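You operate a simulated robot arm through the tools that you are given. There is no shell and no other tool. Be economical: measure what you need, move in short steps, check, and stop when the job is done.

You are at the controls of a simulated robot arm. One attempt, no reset.

TASK
Set the two brown eggs to steam in the blue pot, lid on.
Fine: steamer basket in first; light the big burner on high once the lid is on. Keep clear of bare flame and boiling steam.

Only the result counts: the job must be done as asked and must still hold three seconds after the hand-in. Knocking over, shifting, dropping, spilling or breaking anything else fails it. A push-on lid holds only when it is set on centred and level and pressed home; a screw cap is set on level and turned clockwise until tight.

THE ROBOT
A 7-joint arm with a two-finger parallel gripper, fixed in place. Base frame: the origin is at the foot of the arm, x ahead of it, y to its left, z up; the work surface is at about z = 775. Readings come in mm, rad, newtons and seconds.
With the tool pointing down near the work surface it reaches from about 380 to 900 mm from the base axis. Its first joint turns from -2.007 to 2.007 rad. Payload 3.91 kg.
The tool frame sits at the grasp point between the pads (the TCP): z along the fingers, y along the line on which they close. The tips reach 30 mm beyond it. Largest opening 110 mm; finger width 20, thickness 10; the body of the gripper, 48 by 112 mm, starts 55 mm behind the TCP.
Orientation is that of the tool frame in the base frame, as [roll, pitch, yaw] about the fixed x, y, z axes, in that order (R = Rz(yaw) Ry(pitch) Rx(roll)). With the fingers straight down and closing along the base's y, the tool's x points along the base's -x, its y along +y and its z along -z.

THE INTERFACE
- The arm moves only by the tool arm_command. Its argument "deltas" is a list of rows, each an object (a shift or turn left out is 0, a gripper value left out holds the last) with "slide": the shift along the tool's x, y, z in mm, a list of three; "delta_rot": the turn, a rotation vector about the tool's x, y, z in rad, a list of three; "gripper": the closure, from 0 (fully open) to 1 (shut). In form: [{"slide": [tx, ty, tz], "delta_rot": [wx, wy, wz], "gripper": gripper}, ...]. A call has 1 to 12 rows; each row shifts and turns the commanded pose from where the row before left it, along the tool's axes as they then stand. Rows are played at 5 a second. More than 50 mm and 0.15 rad between two rows, or a gripper value outside its range, and nothing of the call is played. A pose out of reach is approached as far as the arm can. The call stops where the force on the tool passes 70 N (or 10 N more than at its start, if that is more) or the arm is blocked; 0.2 s more then pass. The fingers move at their own pace (about 153 mm/s each) and stop on an object; they squeeze with about 44 N. The grip force told is the motor's: it shows also when the fingers shut on nothing. Time passes only in rows, and 0.2 s behind the last, so rows that do not move let the fingers close. It gives the time, the measured TCP pose, the force on the tool (base axes), the opening and the grip force at its end, in the units of the frame above (readings bear some noise), with the torque about the TCP (base axes, N m) and any sound that the robot's microphone picked up, and new pictures: "pictures" is both (left out), scene, wrist or none.
- Cameras (640 x 400 px; columns grow to the right, rows downward): "scene" is fixed at [413.8, 667.6, 1382.4]; the picture's right is [-0.90, -0.43, 0.00], its down [-0.19, 0.39, -0.90] and it looks along [0.38, -0.81, -0.43] (base axes); focal length 293 px, centre (320, 200). "wrist" rides on the gripper at [72, 17, -103] in the tool frame; the picture's right is [-0.23, 0.97, 0.00], its down [-0.76, -0.18, -0.62] and it looks along [-0.61, -0.14, 0.78] (tool axes); focal length 222 px, centre (320, 200). There is no depth. A picture from a camera that has moved, and an enlarged one, comes with that camera's place and axes in the base frame and with its lens. The place of the scene camera against the robot may be out by one fixed shift of up to 25 mm in any direction.
- slide_trunk(by): slides the trunk up (or, below 0, down) by that many mm; the arm rides with it, the base frame stays. It gives what a move gives, with no picture.
- zoom(camera, box): a new picture of the part [left, top, right, bottom] of that camera's present view, enlarged. It takes no simulated time.
- close_job(): hands the job in; it is judged then, once.

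Work in short steps. Places have to be worked out from the pictures, the camera data and where the tool is seen: move nearer, look again, correct. Check each grasp and each placing, and mend what went wrong. You have 120 turns and 200 pictures in all, those below and enlarged ones among them. Open the gripper and draw the arm clear of the work before you hand the job in, unless the task says otherwise; then end with one line.

The tools are called after "Call:" as name(argument=value, ...) on one line, values as JSON. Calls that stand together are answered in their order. arm_command: Moves the arm, as the interface text tells. Its arguments: {"type":"object","properties":{"deltas":{"type":"array","items":{"type":"object","properties":{"slide":{"type":"array","items":{"type":"number"}},"delta_rot":{"type":"array","items":{"type":"number"}},"gripper":{"type":"number"}}}},"pictures":{"type":"string","enum":["both","scene","wrist","none"]}},"required":["deltas"]} The other tools are called the same way: slide_trunk (by) slides the trunk up or down; zoom (camera, box) takes an enlarged picture of a part of a camera's view; close_job () hands the job in.

At the start:

```text
t: 0.0
ee_pos: [555.2, -5.4, 1305.2]
ee_rot: [-3.141, 0.0, 3.14]
wrist_force: [-1.0, 0.3, -0.1]
wrist_torque: [-0.01, -0.04, 0.01]
grip_width: 110.1
finger_force: 0.1
trunk travel left (down, up): [-825.0, 165.0]
```

scene: 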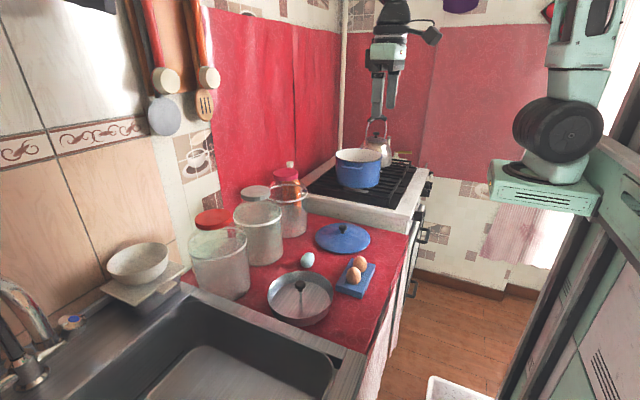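
wrist: 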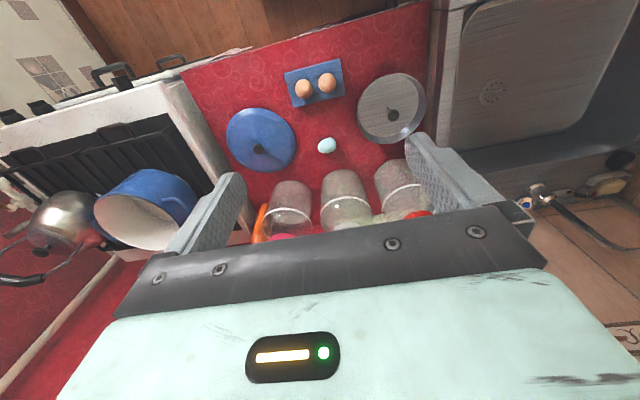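

I start by enlarging the parts of the scene that matter: the stove with pot, and the counter with basket, eggs and lid.

Call:
zoom(camera="scene", box=[290, 100, 450, 300])

Call:
zoom(camera="scene", box=[180, 170, 420, 330])

Call:
zoom(camera="wrist", box=[0, 20, 440, 270])

```text
2.00 times, centred on (370, 200) of scene
camera zoom: at [413.8, 667.6, 1382.4], right [-0.9, -0.43, 0.0], down [-0.19, 0.39, -0.9], along [0.38, -0.81, -0.43], focal length 586 px, centre (220, 200)
```

zoom: 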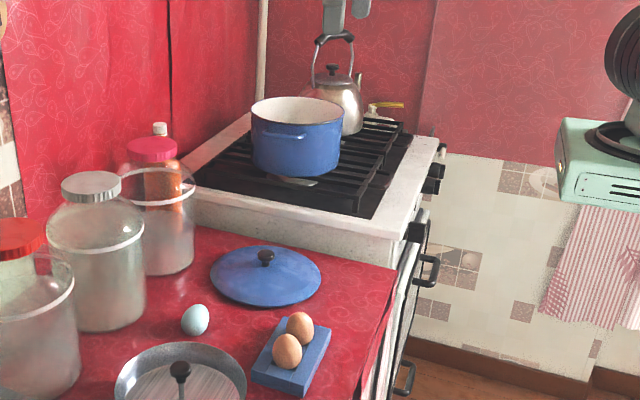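

```text
2.50 times, centred on (300, 250) of scene
camera zoom: at [413.8, 667.6, 1382.4], right [-0.9, -0.43, 0.0], down [-0.19, 0.39, -0.9], along [0.38, -0.81, -0.43], focal length 733 px, centre (370, 75)
```

zoom: 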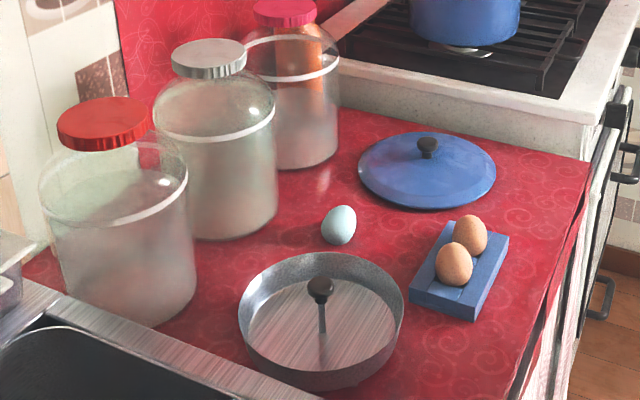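

```text
1.45 times, centred on (220, 145) of wrist
camera zoom: at [484.0, 11.5, 1408.6], right [0.23, 0.97, 0.0], down [0.76, -0.18, 0.62], along [0.61, -0.14, -0.78], focal length 323 px, centre (466, 280)
```

zoom: 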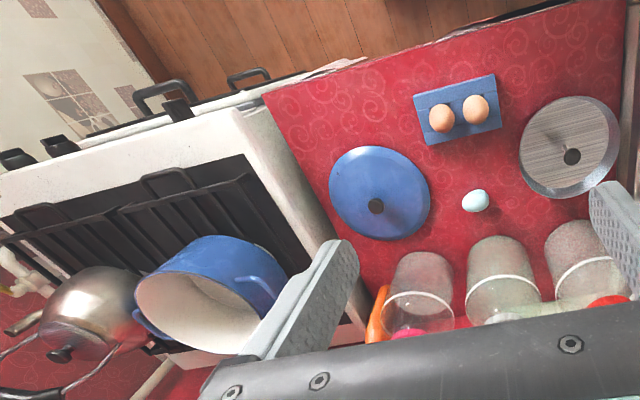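

The wrist picture is upside-down relative to me: the stove lies at −y, its front facing the robot, sink at +y. I move over toward the stove at safe height for a look at pot, burners and knobs.

Call:
arm_command(deltas=[{"slide": [20, -50, 0]}, {"slide": [20, -50, 0]}, {"slide": [20, -50, 0]}, {"slide": [20, -50, 0]}, {"slide": [20, -50, 0]}, {"slide": [20, -50, 0]}, {"slide": [20, -50, 0]}, {"slide": [0, 0, 0]}], pictures="wrist")

```text
refused: row 1 steps farther than a row can; nothing moved
```

Each row must stay within 50 mm total; I resend with shorter rows.

Call:
arm_command(deltas=[{"slide": [15, -45, 0]}, {"slide": [15, -45, 0]}, {"slide": [15, -45, 0]}, {"slide": [15, -45, 0]}, {"slide": [15, -45, 0]}, {"slide": [15, -45, 0]}, {"slide": [15, -45, 0]}, {"slide": [15, -45, 0]}, {"slide": [0, 0, 0]}], pictures="both")

```text
t: 2.0
ee_pos: [433.9, -366.8, 1304.0]
ee_rot: [-3.141, 0.001, 3.141]
wrist_force: [-0.1, 0.6, 0.3]
wrist_torque: [-0.03, -0.05, 0.01]
grip_width: 110.1
finger_force: 0.0
trunk travel left (down, up): [-825.0, 165.0]
camera wrist: at [362.7, -350.7, 1408.4], right [0.23, 0.97, 0.0], down [0.76, -0.18, 0.62], along [0.61, -0.14, -0.78], focal length 222 px, centre (320, 200)
```

scene: 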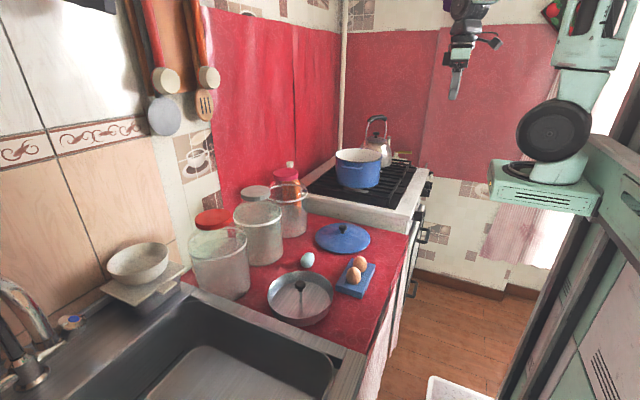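
wrist: 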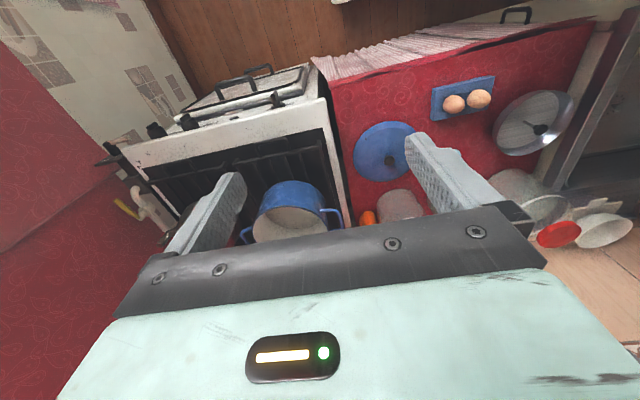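

The stove now shows with its knobs along the front; I enlarge that part.

Call:
zoom(camera="wrist", box=[90, 50, 350, 212])

Call:
zoom(camera="scene", box=[330, 120, 450, 195])

Call:
zoom(camera="scene", box=[390, 155, 470, 305])

```text
2.46 times, centred on (220, 131) of wrist
camera zoom: at [362.7, -350.7, 1408.4], right [0.23, 0.97, 0.0], down [0.76, -0.18, 0.62], along [0.61, -0.14, -0.78], focal length 547 px, centre (566, 370)
```

zoom: 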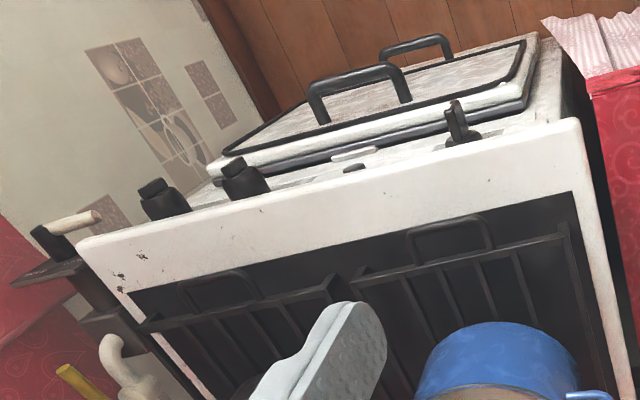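

```text
5.33 times, centred on (390, 158) of scene
camera zoom: at [413.8, 667.6, 1382.4], right [-0.9, -0.43, 0.0], down [-0.19, 0.39, -0.9], along [0.38, -0.81, -0.43], focal length 1563 px, centre (-53, 427)
```

zoom: 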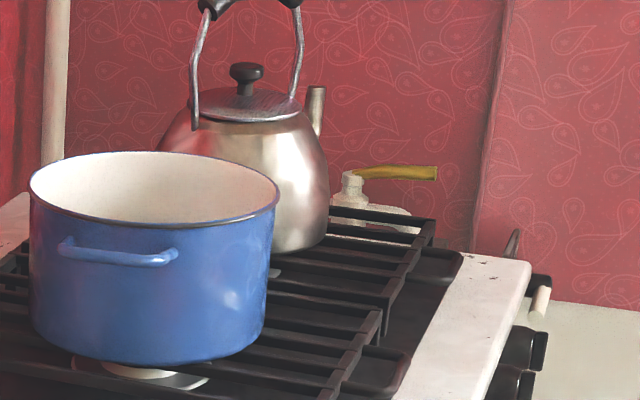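

```text
2.67 times, centred on (430, 230) of scene
camera zoom: at [413.8, 667.6, 1382.4], right [-0.9, -0.43, 0.0], down [-0.19, 0.39, -0.9], along [0.38, -0.81, -0.43], focal length 782 px, centre (27, 120)
```

zoom: 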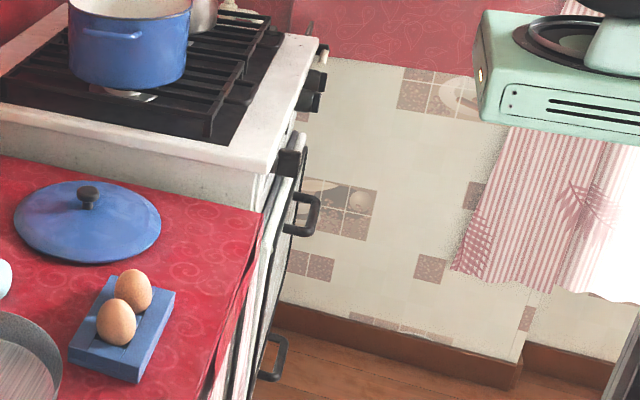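

Two black knobs stand at the left of the stove front and one at the right, plus something small between. Before deciding which one feeds the big burner I tilt the camera forward and go down in front of the stove.

Call:
arm_command(deltas=[{"delta_rot": [0, -0.15, 0]}, {"delta_rot": [0, -0.15, 0]}, {"delta_rot": [0, -0.15, 0]}, {"delta_rot": [0, -0.15, 0]}, {"delta_rot": [0, -0.15, 0]}, {"slide": [36, -23, 10]}, {"slide": [36, -23, 10]}, {"slide": [36, -23, 10]}, {"slide": [36, -23, 10]}, {"slide": [36, -23, 10]}, {"slide": [36, -23, 10]}, {"slide": [0, 0, 0]}], pictures="wrist")

```text
t: 4.6
ee_pos: [323.3, -454.9, 1182.2]
ee_rot: [-3.141, 0.75, -3.141]
wrist_force: [-0.6, 0.8, 0.4]
wrist_torque: [0.0, 0.0, 0.0]
grip_width: 110.1
finger_force: 0.0
out of reach, approached as far as the arm can: row 9, 10, 11
trunk travel left (down, up): [-825.0, 165.0]
camera wrist: at [201.7, -438.3, 1208.7], right [0.17, 0.97, 0.15], down [0.13, -0.18, 0.98], along [0.98, -0.14, -0.16], focal length 222 px, centre (320, 200)
```

wrist: 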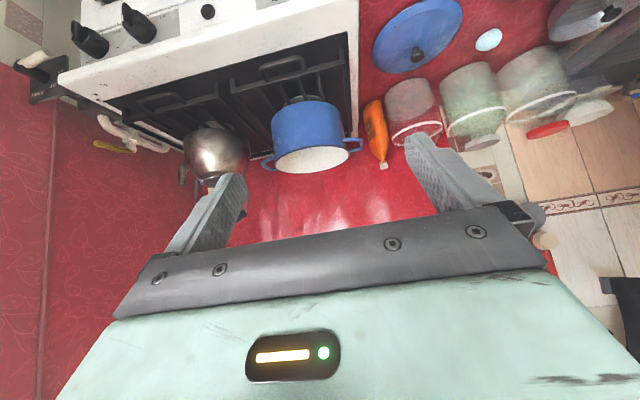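

Bending the arm lower is out of reach here, so I lower the trunk instead; nothing is beneath the arm on this side but free floor space before the stove.

Call:
slide_trunk(by=-220)

Call:
zoom(camera="wrist", box=[0, 0, 480, 300])

Call:
zoom(camera="scene", box=[300, 0, 640, 300])

```text
t: 6.9
ee_pos: [324.2, -454.8, 962.7]
ee_rot: [-3.139, 0.748, -3.141]
wrist_force: [0.1, 0.1, -0.6]
wrist_torque: [0.04, -0.02, 0.02]
grip_width: 110.1
finger_force: 0.1
trunk travel left (down, up): [-605.0, 385.0]
```

```text
1.33 times, centred on (240, 150) of wrist
camera zoom: at [202.0, -438.3, 988.8], right [0.17, 0.97, 0.15], down [0.13, -0.18, 0.98], along [0.98, -0.14, -0.16], focal length 296 px, centre (427, 267)
```

zoom: 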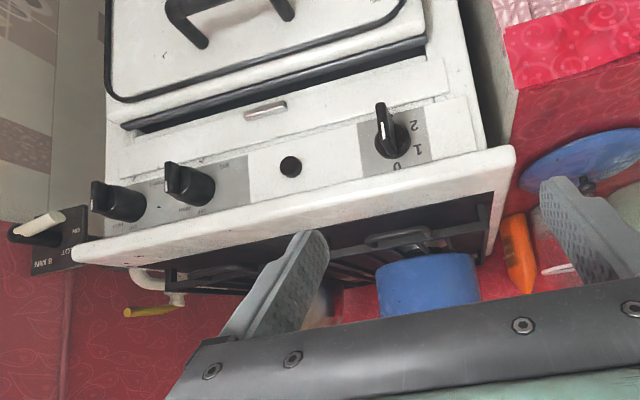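

```text
1.33 times, centred on (470, 150) of scene
camera zoom: at [413.8, 667.6, 1382.4], right [-0.9, -0.43, 0.0], down [-0.19, 0.39, -0.9], along [0.38, -0.81, -0.43], focal length 391 px, centre (120, 267)
```

zoom: 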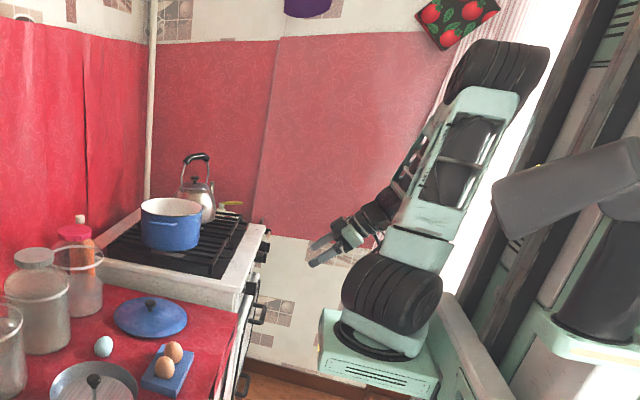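

There are labels: a plate at the left with a lever, two knobs, a round button, and a knob with 0-1-2. I enlarge each.

Call:
zoom(camera="wrist", box=[0, 130, 80, 220])

Call:
zoom(camera="wrist", box=[60, 100, 200, 190])

Call:
zoom(camera="wrist", box=[190, 70, 330, 160])

```text
4.44 times, centred on (40, 175) of wrist
camera zoom: at [202.0, -438.3, 988.8], right [0.17, 0.97, 0.15], down [0.13, -0.18, 0.98], along [0.98, -0.14, -0.16], focal length 987 px, centre (1564, 311)
```

zoom: 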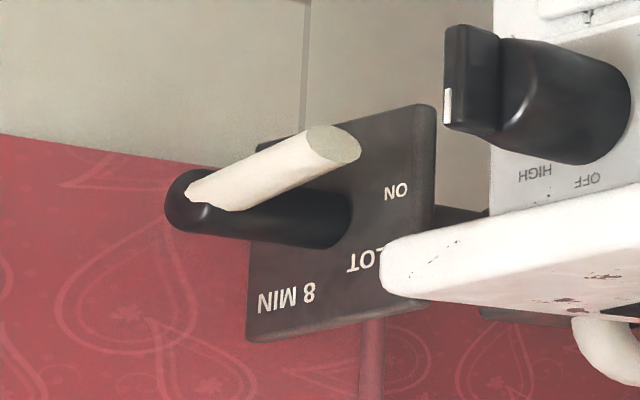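

```text
4.44 times, centred on (130, 145) of wrist
camera zoom: at [202.0, -438.3, 988.8], right [0.17, 0.97, 0.15], down [0.13, -0.18, 0.98], along [0.98, -0.14, -0.16], focal length 987 px, centre (1164, 444)
```

zoom: 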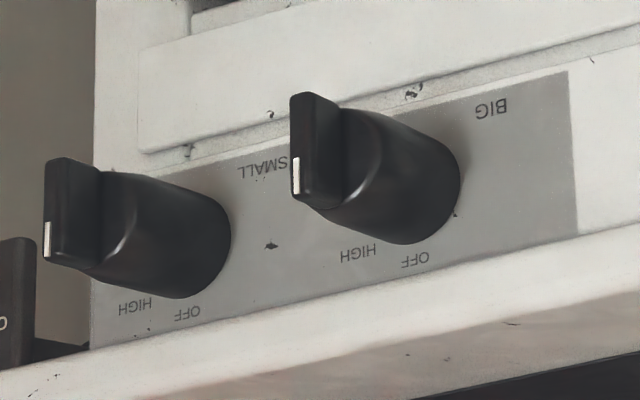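

```text
4.44 times, centred on (260, 115) of wrist
camera zoom: at [202.0, -438.3, 988.8], right [0.17, 0.97, 0.15], down [0.13, -0.18, 0.98], along [0.98, -0.14, -0.16], focal length 987 px, centre (587, 578)
```

zoom: 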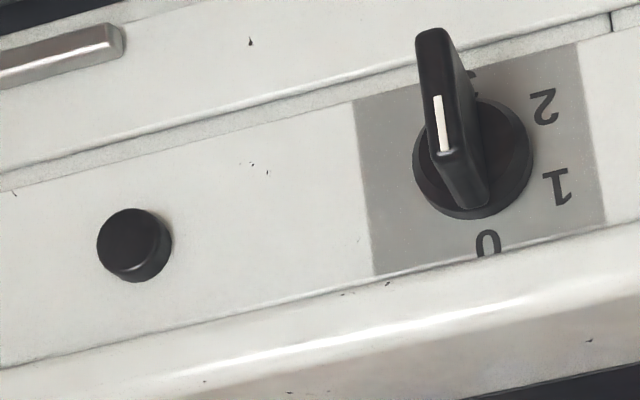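

The labels read BIG/SMALL with OFF/HIGH, and at the far left a lever plate with ON / ..LOT / 8 MIN. I move left to view these squarely.

Call:
arm_command(deltas=[{"slide": [0, -45, 0]}, {"slide": [0, -45, 0]}, {"slide": [0, -45, 0]}, {"slide": [0, -45, 0]}, {"slide": [0, -45, 0]}, {"slide": [0, -45, 0]}, {"slide": [0, 0, 0]}], pictures="wrist")

```text
t: 8.5
ee_pos: [332.5, -560.8, 1080.2]
ee_rot: [-3.142, 0.749, -3.142]
wrist_force: [-0.8, 0.3, 0.8]
wrist_torque: [-0.01, 0.01, 0.0]
grip_width: 110.2
finger_force: 0.1
out of reach, approached as far as the arm can: row 1, 2, 3, 4, 5, 6
trunk travel left (down, up): [-605.0, 385.0]
camera wrist: at [211.0, -542.3, 1106.8], right [0.17, 0.97, 0.15], down [0.13, -0.18, 0.98], along [0.98, -0.14, -0.16], focal length 222 px, centre (320, 200)
```

wrist: 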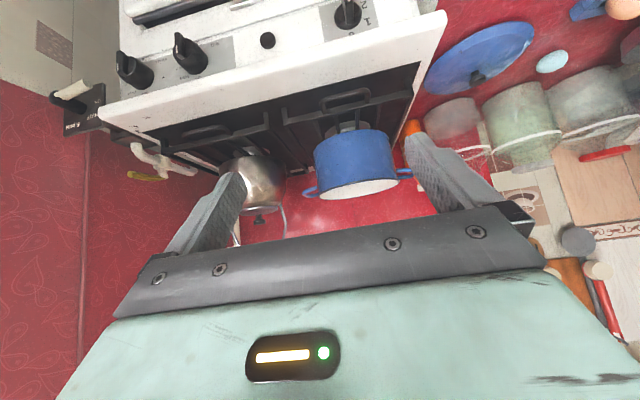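

The pose drifted upward, so the commanded pose may differ from the measured one; I test with one small row to learn how the command is anchored.

Call:
arm_command(deltas=[{"slide": [10, 0, 0]}, {"slide": [0, 0, 0]}, {"slide": [0, 0, 0]}], pictures="none")

Call:
zoom(camera="wrist", box=[40, 70, 120, 140])

Call:
zoom(camera="wrist", box=[90, 10, 290, 110])

```text
t: 9.3
ee_pos: [328.7, -556.9, 1074.5]
ee_rot: [-3.139, 0.749, 3.14]
wrist_force: [0.0, 0.4, 0.6]
wrist_torque: [0.0, -0.02, 0.0]
grip_width: 109.8
finger_force: 0.0
out of reach, approached as far as the arm can: row 1
trunk travel left (down, up): [-605.0, 385.0]
```

```text
5.71 times, centred on (80, 105) of wrist
camera zoom: at [205.0, -539.2, 1101.5], right [0.17, 0.97, 0.15], down [0.13, -0.18, 0.98], along [0.98, -0.14, -0.16], focal length 1269 px, centre (1691, 743)
```

zoom: 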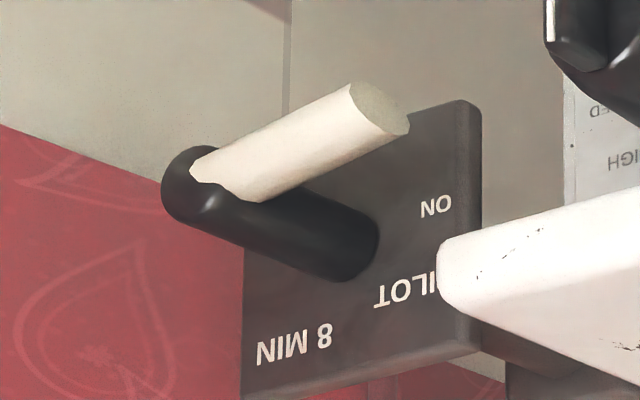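

```text
3.20 times, centred on (190, 60) of wrist
camera zoom: at [205.0, -539.2, 1101.5], right [0.17, 0.97, 0.15], down [0.13, -0.18, 0.98], along [0.98, -0.14, -0.16], focal length 711 px, centre (736, 648)
```

zoom: 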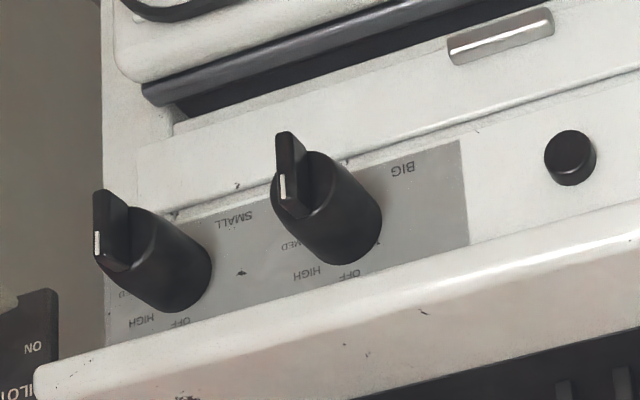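

The BIG knob has OFF at the top, HIGH, then MED going round toward the right (clockwise), and its pointer is at OFF. The stick of the side valve points to ON. I'll now go back up and put the tool upright to look at pot interior and basket.

Call:
slide_trunk(by=220)

Call:
arm_command(deltas=[{"delta_rot": [0, 0.15, 0]}, {"delta_rot": [0, 0.15, 0]}, {"delta_rot": [0, 0.15, 0]}, {"delta_rot": [0, 0.15, 0]}, {"delta_rot": [0, 0.15, 0]}, {"slide": [-40, 0, 0]}, {"slide": [-40, 0, 0]}, {"slide": [-40, 0, 0]}, {"slide": [-40, 0, 0]}, {"slide": [-40, 0, 0]}, {"slide": [0, 0, 0]}], pictures="wrist")

```text
t: 11.7
ee_pos: [327.0, -556.4, 1296.8]
ee_rot: [-3.14, 0.748, -3.142]
wrist_force: [0.2, -0.3, -0.3]
wrist_torque: [0.02, -0.03, 0.0]
grip_width: 110.0
finger_force: 0.1
trunk travel left (down, up): [-825.0, 165.0]
```

```text
t: 14.1
ee_pos: [494.1, -499.2, 1314.4]
ee_rot: [-3.138, 0.002, 3.138]
wrist_force: [-0.1, 1.1, -0.1]
wrist_torque: [-0.01, 0.03, 0.0]
grip_width: 109.9
finger_force: 0.0
out of reach, approached as far as the arm can: row 7, 8, 9, 10
trunk travel left (down, up): [-825.0, 165.0]
camera wrist: at [421.4, -482.5, 1416.8], right [0.23, 0.97, 0.0], down [0.76, -0.18, 0.62], along [0.61, -0.15, -0.78], focal length 222 px, centre (320, 200)
```

wrist: 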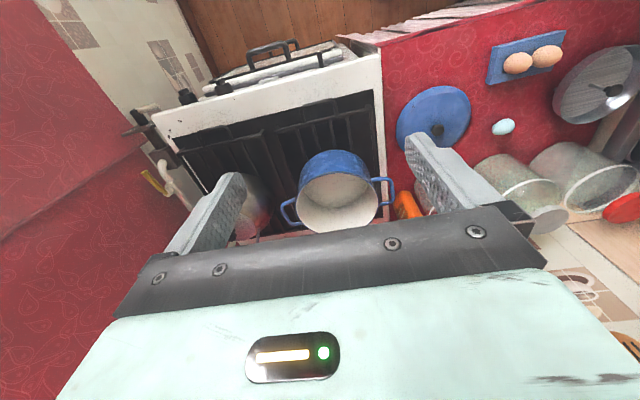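

I enlarge the pot to measure its rim and see whether it holds water.

Call:
zoom(camera="wrist", box=[240, 120, 440, 245])

Call:
zoom(camera="wrist", box=[380, 20, 640, 180])

```text
3.20 times, centred on (340, 182) of wrist
camera zoom: at [421.4, -482.5, 1416.8], right [0.23, 0.97, 0.0], down [0.76, -0.18, 0.62], along [0.61, -0.15, -0.78], focal length 711 px, centre (256, 256)
```

zoom: 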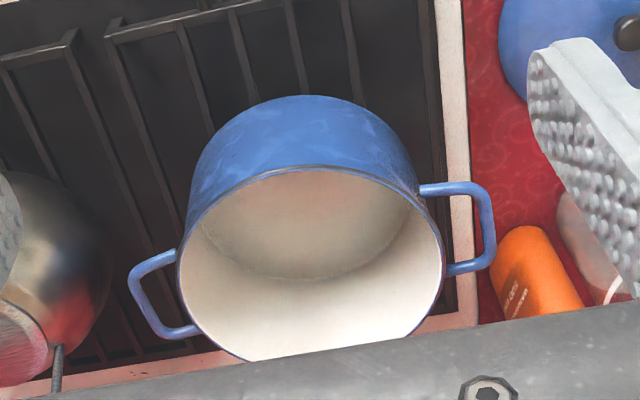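

```text
2.46 times, centred on (510, 100) of wrist
camera zoom: at [421.4, -482.5, 1416.8], right [0.23, 0.97, 0.0], down [0.76, -0.18, 0.62], along [0.61, -0.15, -0.78], focal length 547 px, centre (-148, 446)
```

zoom: 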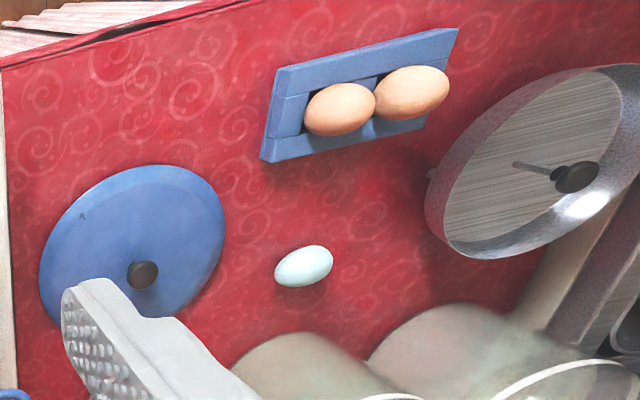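

Pot rim comes out at about centre (752, −520), z ≈ 1010, Ø ≈ 195 from three views. It lies at 914 mm from the axis, so I test reach there before carrying anything.

Call:
arm_command(deltas=[{"slide": [0, 0, 45]}, {"slide": [0, 0, 45]}, {"slide": [0, 0, 45]}, {"slide": [0, 0, 45]}, {"slide": [-43, -3, 0]}, {"slide": [-43, -3, 0]}, {"slide": [-43, -3, 0]}, {"slide": [-43, -3, 0]}, {"slide": [-43, -3, 0]}, {"slide": [-43, -3, 0]}, {"slide": [0, 0, 0]}], pictures="both")

```text
t: 16.5
ee_pos: [581.8, -377.7, 1269.9]
ee_rot: [-3.14, -0.001, 3.141]
wrist_force: [0.0, -0.1, -0.6]
wrist_torque: [-0.01, 0.01, 0.02]
grip_width: 109.9
finger_force: 0.1
out of reach, approached as far as the arm can: row 1, 2, 3, 4, 5, 6, 7, 8, 9, 10
trunk travel left (down, up): [-825.0, 165.0]
camera wrist: at [511.0, -360.7, 1372.5], right [0.23, 0.97, 0.0], down [0.76, -0.18, 0.62], along [0.61, -0.14, -0.78], focal length 222 px, centre (320, 200)
```

scene: 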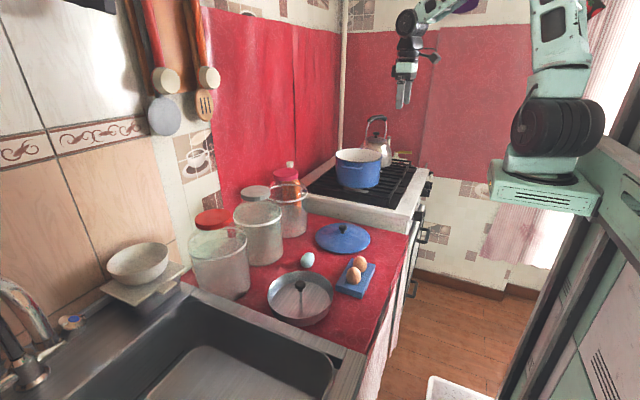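
wrist: 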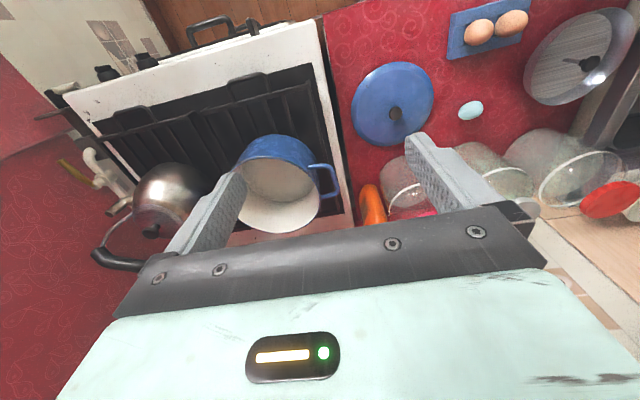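

The arm isn't fully stretched, so it's probably limited at that height. I try going straight down from here, then outward.

Call:
arm_command(deltas=[{"slide": [20, 20, 20]}, {"slide": [20, 20, 20]}, {"slide": [0, 0, 45]}, {"slide": [0, 0, 45]}, {"slide": [0, 0, 0]}], pictures="none")

```text
t: 17.7
ee_pos: [524.0, -330.2, 1161.0]
ee_rot: [-3.139, 0.0, -3.141]
wrist_force: [-0.2, -0.4, -0.5]
wrist_torque: [-0.02, 0.01, 0.01]
grip_width: 109.8
finger_force: 0.0
out of reach, approached as far as the arm can: row 4
trunk travel left (down, up): [-825.0, 165.0]
```

Reach shrinks as I go lower with this trunk height, so the trunk must come down. I first draw the arm back and up, then lower the trunk 300 mm.

Call:
arm_command(deltas=[{"slide": [15, 36, -25]}, {"slide": [15, 36, -25]}, {"slide": [15, 36, -25]}, {"slide": [15, 36, -25]}, {"slide": [15, 36, -25]}, {"slide": [0, 0, 0]}], pictures="none")

Call:
slide_trunk(by=-250)

Call:
arm_command(deltas=[{"slide": [0, 0, -45]}, {"slide": [0, 0, -45]}, {"slide": [0, 0, -45]}, {"slide": [0, 0, 0]}], pictures="scene")

```text
t: 19.1
ee_pos: [453.0, -151.8, 1285.8]
ee_rot: [3.126, -0.003, 3.135]
wrist_force: [-0.1, 0.1, 0.4]
wrist_torque: [-0.01, -0.04, 0.0]
grip_width: 110.0
finger_force: 0.1
trunk travel left (down, up): [-825.0, 165.0]
```

```text
t: 21.6
ee_pos: [451.4, -151.1, 1034.6]
ee_rot: [3.132, -0.002, 3.139]
wrist_force: [0.2, -0.5, -0.5]
wrist_torque: [0.0, 0.02, 0.0]
grip_width: 110.0
finger_force: 0.0
trunk travel left (down, up): [-575.0, 415.0]
```

```text
t: 22.6
ee_pos: [452.9, -154.7, 1169.3]
ee_rot: [3.127, -0.001, 3.141]
wrist_force: [-0.1, 0.5, 0.0]
wrist_torque: [0.03, -0.02, 0.03]
grip_width: 109.9
finger_force: 0.1
trunk travel left (down, up): [-575.0, 415.0]
```

scene: 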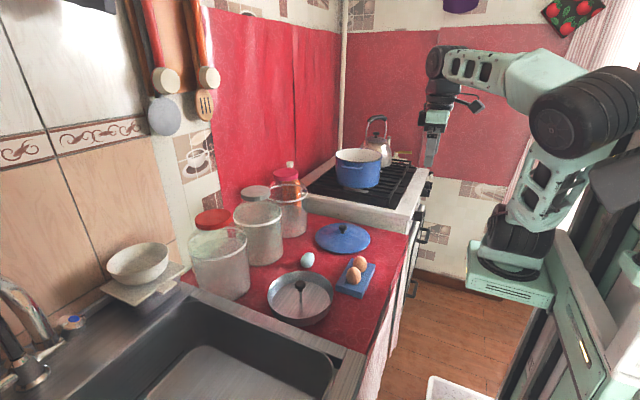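

Better posture now. I test reach over the pot at z ≈ 1110.

Call:
arm_command(deltas=[{"slide": [-30, -36, 4]}, {"slide": [-30, -36, 4]}, {"slide": [-30, -36, 4]}, {"slide": [-30, -36, 4]}, {"slide": [-30, -36, 4]}, {"slide": [-30, -36, 4]}, {"slide": [-30, -36, 4]}, {"slide": [-30, -36, 4]}, {"slide": [-30, -36, 4]}, {"slide": [-30, -36, 4]}, {"slide": [0, 0, 0]}], pictures="both")

```text
t: 25.0
ee_pos: [735.7, -506.3, 1122.1]
ee_rot: [-3.141, -0.003, 3.138]
wrist_force: [0.4, 0.2, 0.0]
wrist_torque: [0.03, -0.05, 0.0]
grip_width: 110.1
finger_force: 0.0
out of reach, approached as far as the arm can: row 10
trunk travel left (down, up): [-575.0, 415.0]
camera wrist: at [664.4, -488.6, 1224.7], right [0.23, 0.97, 0.0], down [0.76, -0.18, 0.62], along [0.6, -0.14, -0.78], focal length 222 px, centre (320, 200)
```

scene: 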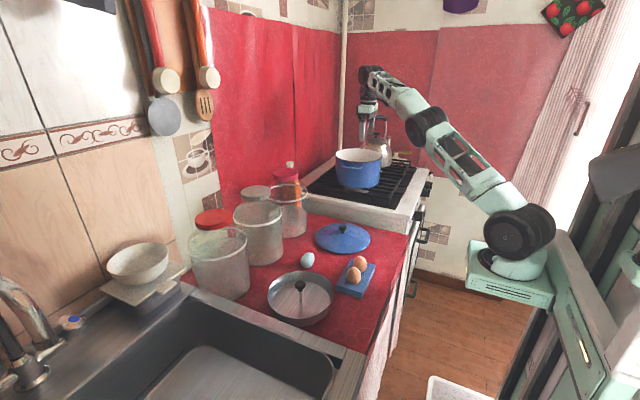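
wrist: 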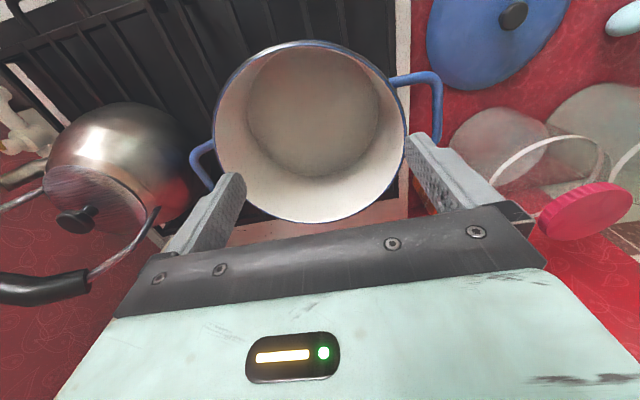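

Reach here is nearly enough (893 mm). I zoom to measure the pot's rim and floor more exactly.

Call:
zoom(camera="wrist", box=[180, 20, 460, 240])

Call:
zoom(camera="scene", box=[310, 130, 410, 200])

```text
1.82 times, centred on (320, 130) of wrist
camera zoom: at [664.4, -488.6, 1224.7], right [0.23, 0.97, 0.0], down [0.76, -0.18, 0.62], along [0.6, -0.14, -0.78], focal length 404 px, centre (320, 327)
```

zoom: 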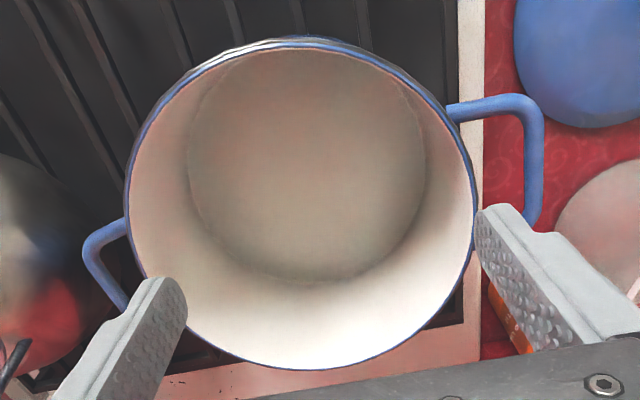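

```text
5.71 times, centred on (360, 165) of scene
camera zoom: at [413.8, 667.6, 1382.4], right [-0.9, -0.43, 0.0], down [-0.19, 0.39, -0.9], along [0.38, -0.81, -0.43], focal length 1675 px, centre (91, 400)
```

zoom: 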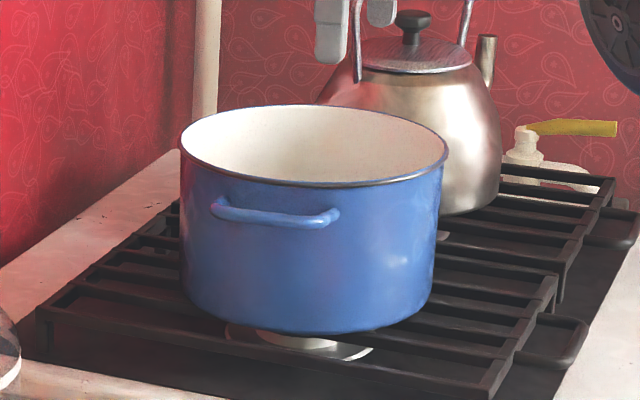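

Pot rim centre refined: (770, −523), z 1010, Ø 200. I raise the trunk 100 and check I can reach exactly over it at lower TCP.

Call:
slide_trunk(by=100)

Call:
arm_command(deltas=[{"slide": [0, 0, 40]}, {"slide": [0, 0, 40]}, {"slide": [0, 0, 40]}, {"slide": [-17, -8, 0]}, {"slide": [-17, -8, 0]}, {"slide": [0, 0, 20]}, {"slide": [0, 0, 0]}], pictures="wrist")

```text
t: 26.4
ee_pos: [735.4, -505.5, 1221.7]
ee_rot: [-3.139, -0.002, 3.139]
wrist_force: [0.4, 0.1, -0.1]
wrist_torque: [0.01, -0.02, -0.03]
grip_width: 109.9
finger_force: 0.0
trunk travel left (down, up): [-675.0, 315.0]
```

```text
t: 28.0
ee_pos: [770.4, -521.3, 1080.6]
ee_rot: [-3.139, -0.003, 3.14]
wrist_force: [0.0, -0.2, -0.2]
wrist_torque: [0.0, 0.02, 0.01]
grip_width: 109.8
finger_force: 0.1
trunk travel left (down, up): [-675.0, 315.0]
camera wrist: at [699.4, -504.2, 1184.8], right [0.23, 0.97, 0.0], down [0.76, -0.18, 0.62], along [0.61, -0.14, -0.78], focal length 222 px, centre (320, 200)
```

wrist: 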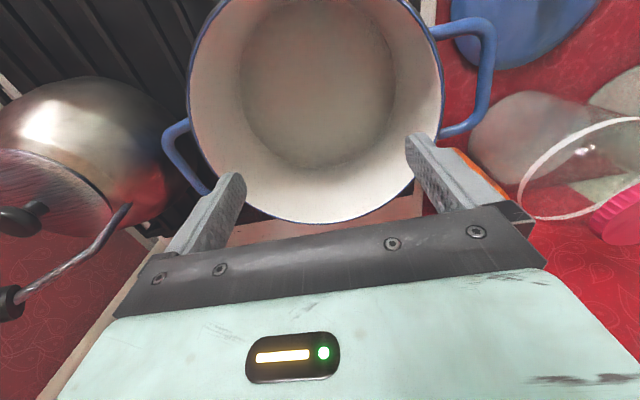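

I can reach directly over the pot centre with this trunk height. Now I travel, high, to the basket for a close look.

Call:
arm_command(deltas=[{"slide": [0, 0, -40]}, {"slide": [20, 20, -30]}, {"slide": [10, 45, 0]}, {"slide": [10, 45, 0]}, {"slide": [10, 45, 0]}, {"slide": [10, 45, 0]}, {"slide": [10, 45, 0]}, {"slide": [10, 45, 0]}, {"slide": [10, 45, 0]}, {"slide": [10, 45, 0]}, {"slide": [0, 45, 0]}, {"slide": [0, 45, 0]}], pictures="none")

Call:
arm_command(deltas=[{"slide": [0, 45, 0]}, {"slide": [0, 45, 0]}, {"slide": [0, 40, 30]}, {"slide": [0, 40, 30]}, {"slide": [0, 0, 40]}, {"slide": [0, 0, 0]}], pictures="both")

```text
t: 30.6
ee_pos: [671.7, -46.9, 1151.5]
ee_rot: [3.141, -0.002, 3.139]
wrist_force: [-0.6, -0.2, -0.2]
wrist_torque: [0.07, -0.02, -0.03]
grip_width: 109.8
finger_force: 0.1
trunk travel left (down, up): [-675.0, 315.0]
```

```text
t: 32.0
ee_pos: [668.5, 120.2, 1053.6]
ee_rot: [-3.138, 0.002, 3.14]
wrist_force: [-1.5, -0.2, -0.5]
wrist_torque: [0.02, -0.02, 0.0]
grip_width: 109.9
finger_force: 0.1
trunk travel left (down, up): [-675.0, 315.0]
camera wrist: at [597.2, 137.7, 1156.2], right [0.23, 0.97, 0.0], down [0.76, -0.18, 0.62], along [0.61, -0.14, -0.78], focal length 222 px, centre (320, 200)
```

scene: 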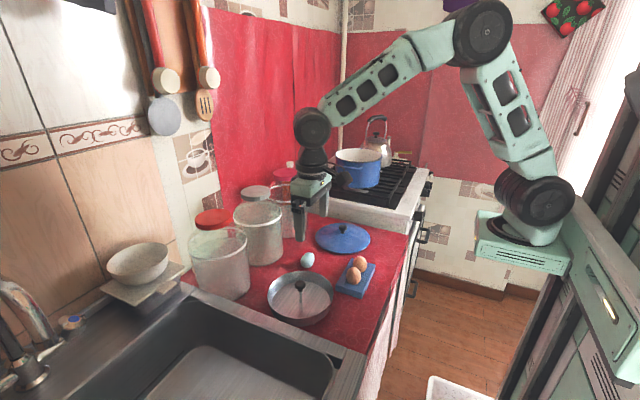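
wrist: 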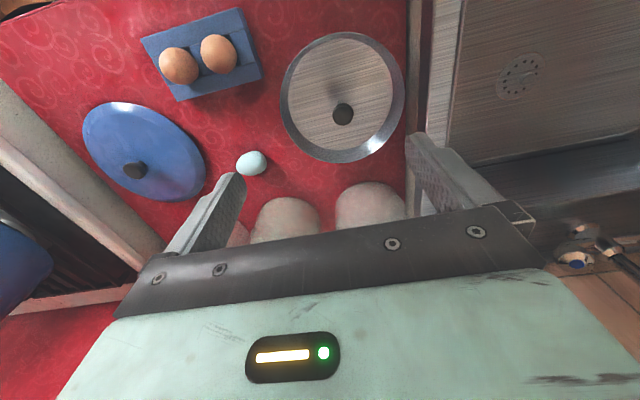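

The two views triangulate the basket's knob at (697, 147, 852), about 77 above the counter. I go above it and check alignment.

Call:
arm_command(deltas=[{"slide": [-14, 14, 40]}, {"slide": [-14, 13, 40]}, {"slide": [0, 0, 40]}, {"slide": [0, 0, 0]}], pictures="both")

```text
t: 33.0
ee_pos: [697.8, 145.7, 931.7]
ee_rot: [-3.14, -0.002, 3.14]
wrist_force: [0.0, -0.4, -0.3]
wrist_torque: [0.02, 0.0, 0.0]
grip_width: 110.1
finger_force: 0.1
trunk travel left (down, up): [-675.0, 315.0]
camera wrist: at [626.8, 162.3, 1034.0], right [0.23, 0.97, 0.0], down [0.76, -0.18, 0.62], along [0.61, -0.14, -0.78], focal length 222 px, centre (320, 200)
```

scene: 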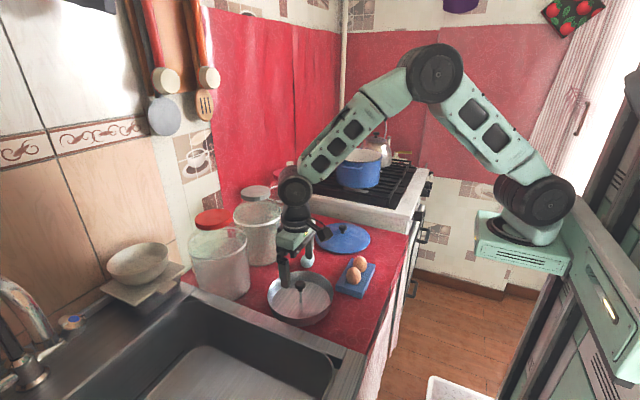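
wrist: 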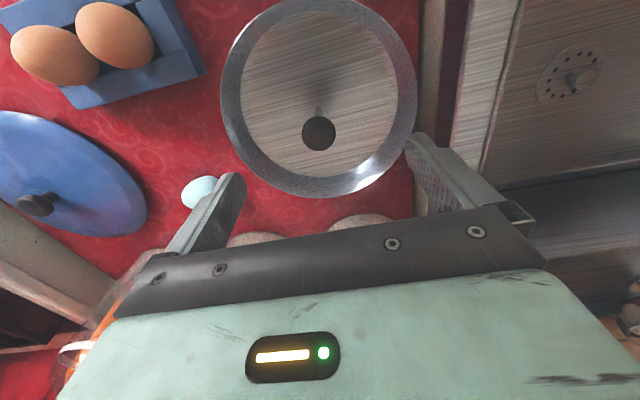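

Knob is exactly under the grasp axis. Descend to z ≈ 850 and close.

Call:
arm_command(deltas=[{"slide": [0, 1, 30]}, {"slide": [0, 0, 30]}, {"slide": [0, 0, 22]}, {"slide": [0, 0, 0]}, {"gripper": 1}, {"gripper": 1}, {"gripper": 1}, {"gripper": 1}], pictures="both")

```text
t: 34.8
ee_pos: [700.1, 149.9, 848.0]
ee_rot: [-3.139, -0.002, 3.14]
wrist_force: [0.1, -0.8, -0.2]
wrist_torque: [0.05, -0.05, -0.03]
grip_width: 26.8
finger_force: 43.6
trunk travel left (down, up): [-675.0, 315.0]
camera wrist: at [627.6, 166.9, 952.0], right [0.23, 0.97, 0.0], down [0.76, -0.18, 0.62], along [0.61, -0.14, -0.78], focal length 222 px, centre (320, 200)
```

scene: 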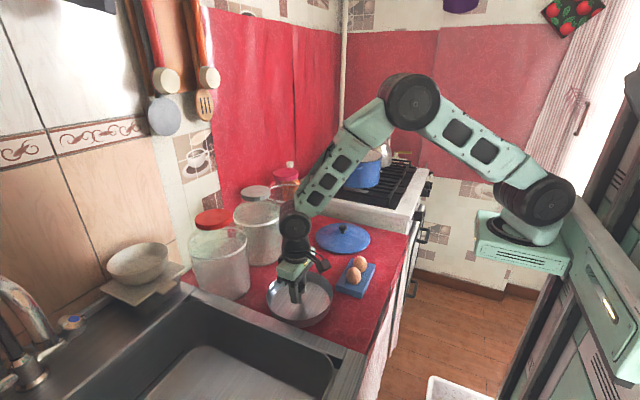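
wrist: 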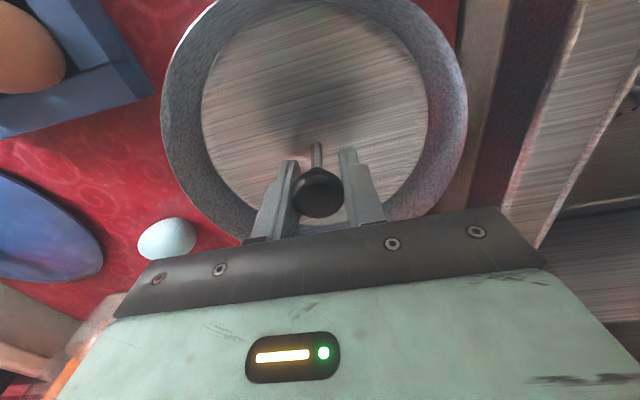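

Knob gripped (26.8 mm). Lift straight up well above everything and inspect.

Call:
arm_command(deltas=[{"slide": [0, 0, -25]}, {"slide": [0, 0, -45]}, {"slide": [0, 0, -45]}, {"slide": [0, 0, -45]}, {"slide": [0, 0, -45]}, {"slide": [0, 0, -45]}, {"slide": [0, 0, -40]}, {"slide": [0, 0, 0]}], pictures="both")

```text
t: 36.6
ee_pos: [699.1, 144.9, 1137.5]
ee_rot: [-3.141, -0.001, 3.14]
wrist_force: [0.4, 0.3, -1.2]
wrist_torque: [0.0, 0.03, -0.01]
grip_width: 26.6
finger_force: 44.0
trunk travel left (down, up): [-675.0, 315.0]
camera wrist: at [628.3, 162.9, 1240.7], right [0.23, 0.97, 0.0], down [0.76, -0.18, 0.62], along [0.6, -0.14, -0.78], focal length 222 px, centre (320, 200)
```

scene: 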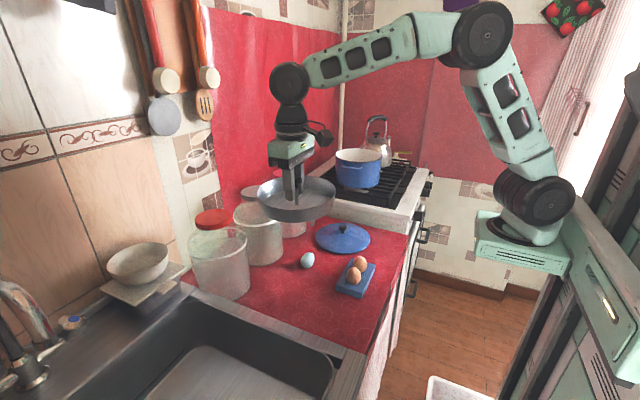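
wrist: 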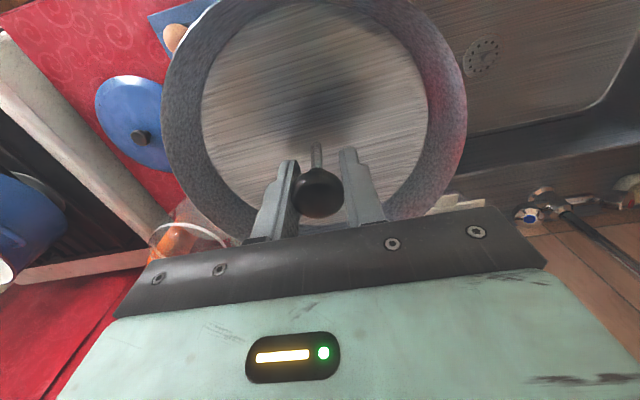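

Basket is held level. I zoom the scene picture to measure its rim and floor relative to the grip.

Call:
zoom(camera="scene", box=[240, 130, 360, 230])

Call:
zoom(camera="wrist", box=[150, 0, 480, 250])

```text
4.00 times, centred on (300, 180) of scene
camera zoom: at [413.8, 667.6, 1382.4], right [-0.9, -0.43, 0.0], down [-0.19, 0.39, -0.9], along [0.38, -0.81, -0.43], focal length 1172 px, centre (400, 280)
```

zoom: 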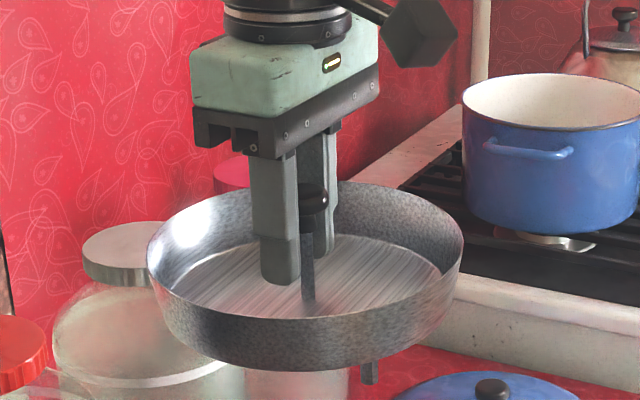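

```text
1.60 times, centred on (315, 125) of wrist
camera zoom: at [628.3, 162.9, 1240.7], right [0.23, 0.97, 0.0], down [0.76, -0.18, 0.62], along [0.6, -0.14, -0.78], focal length 355 px, centre (328, 320)
```

zoom: 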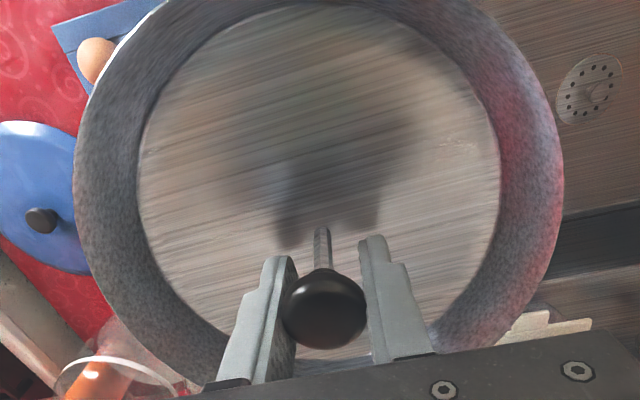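

Basket: Ø ≈ 178, concentric with the grip, feet ≈ 73 mm below TCP; pot inner Ø ≈ 194. I carry it over the pot centre at the present height.

Call:
arm_command(deltas=[{"slide": [0, -45, 0]}, {"slide": [0, -45, 0]}, {"slide": [0, -45, 0]}, {"slide": [0, -45, 0]}, {"slide": [0, -45, 0]}, {"slide": [0, -45, 0]}, {"slide": [0, -45, 0]}, {"slide": [-7, -45, 0]}, {"slide": [-8, -45, 0]}, {"slide": [-8, -45, 0]}, {"slide": [-8, -45, 0]}, {"slide": [0, 0, 0]}], pictures="none")

Call:
arm_command(deltas=[{"slide": [-10, -43, 0]}, {"slide": [-10, -43, 0]}, {"slide": [-10, -43, 0]}, {"slide": [-10, -43, 0]}, {"slide": [0, 0, 0]}, {"slide": [0, 0, 0]}], pictures="both")

```text
t: 39.2
ee_pos: [724.4, -346.9, 1140.0]
ee_rot: [-3.14, -0.002, 3.14]
wrist_force: [0.5, 0.4, -1.5]
wrist_torque: [-0.02, 0.0, -0.01]
grip_width: 26.9
finger_force: 44.3
trunk travel left (down, up): [-675.0, 315.0]
```

```text
t: 40.6
ee_pos: [768.3, -520.4, 1142.9]
ee_rot: [-3.139, -0.002, 3.141]
wrist_force: [-1.6, 0.0, -2.0]
wrist_torque: [0.01, -0.01, 0.03]
grip_width: 26.6
finger_force: 43.7
trunk travel left (down, up): [-675.0, 315.0]
camera wrist: at [696.7, -502.6, 1245.2], right [0.23, 0.97, 0.0], down [0.76, -0.18, 0.62], along [0.6, -0.14, -0.78], focal length 222 px, centre (320, 200)
```

scene: 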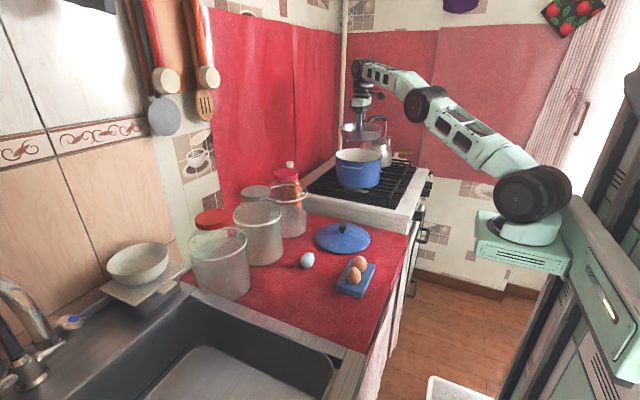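
wrist: 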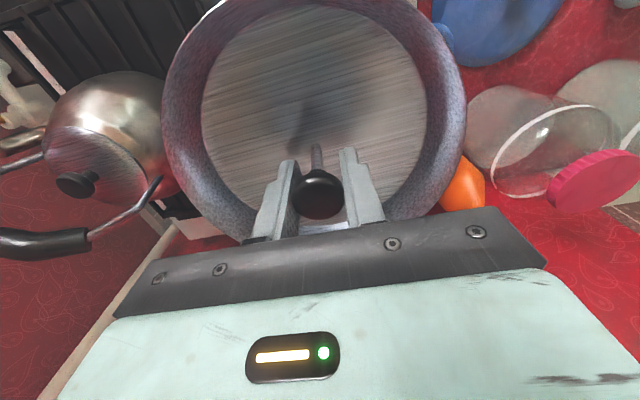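

I check the lateral alignment in the scene picture before lowering.

Call:
arm_command(deltas=[{"slide": [-1, -2, 35]}, {"slide": [0, 0, 20]}, {"slide": [0, 0, 0]}], pictures="none")

Call:
zoom(camera="scene", box=[310, 100, 410, 200])

```text
t: 41.4
ee_pos: [767.4, -524.2, 1086.6]
ee_rot: [-3.139, -0.003, -3.141]
wrist_force: [-0.4, 0.6, -1.7]
wrist_torque: [-0.02, -0.05, -0.01]
grip_width: 26.7
finger_force: 43.8
trunk travel left (down, up): [-675.0, 315.0]
```

```text
4.00 times, centred on (360, 150) of scene
camera zoom: at [413.8, 667.6, 1382.4], right [-0.9, -0.43, 0.0], down [-0.19, 0.39, -0.9], along [0.38, -0.81, -0.43], focal length 1172 px, centre (160, 400)
```

zoom: 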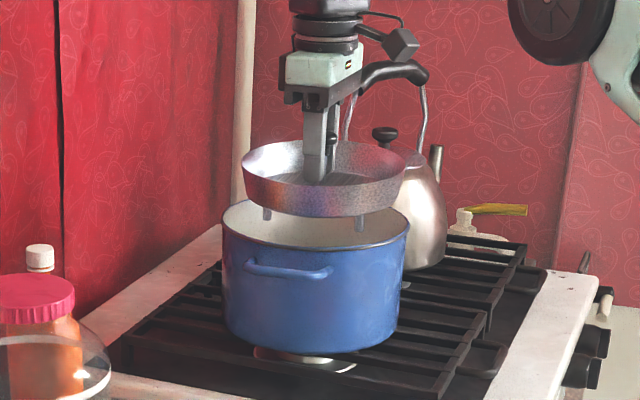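

Corrected for perspective, the basket sits about 5 mm to the image-right of the pot axis; I shift it +4 in x, +2 in y, lower until its floor enters the pot, and look at the gaps.

Call:
arm_command(deltas=[{"slide": [-4, 2, 0]}, {"slide": [0, 0, 20]}, {"slide": [0, 0, 15]}, {"slide": [0, 0, 0]}], pictures="wrist")

Call:
zoom(camera="scene", box=[320, 115, 400, 185])

```text
t: 42.4
ee_pos: [773.3, -520.9, 1052.1]
ee_rot: [-3.14, -0.001, 3.14]
wrist_force: [0.4, 0.3, -2.3]
wrist_torque: [-0.01, -0.01, 0.02]
grip_width: 26.5
finger_force: 43.7
trunk travel left (down, up): [-675.0, 315.0]
camera wrist: at [701.3, -504.2, 1154.5], right [0.23, 0.97, 0.0], down [0.76, -0.18, 0.62], along [0.61, -0.14, -0.78], focal length 222 px, centre (320, 200)
```

wrist: 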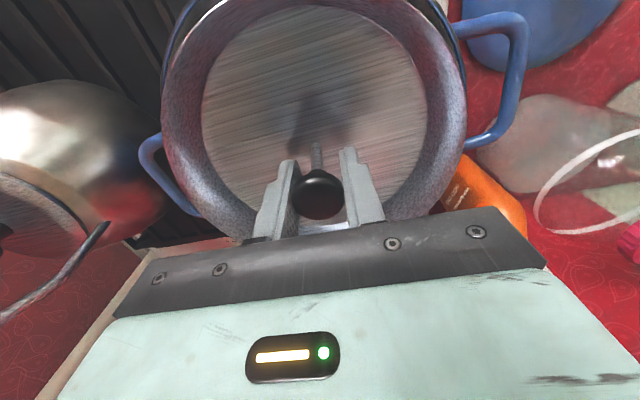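

```text
5.71 times, centred on (360, 150) of scene
camera zoom: at [413.8, 667.6, 1382.4], right [-0.9, -0.43, 0.0], down [-0.19, 0.39, -0.9], along [0.38, -0.81, -0.43], focal length 1675 px, centre (91, 486)
```

zoom: 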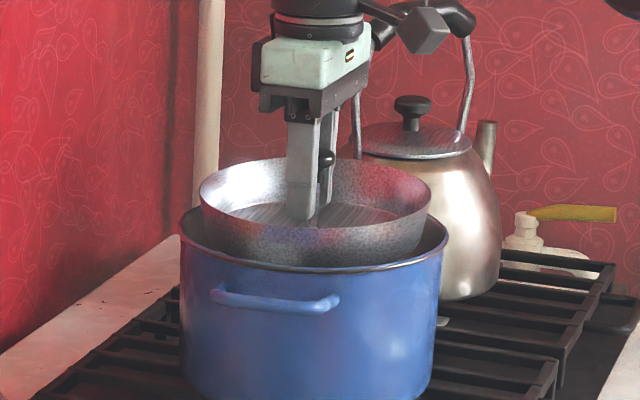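

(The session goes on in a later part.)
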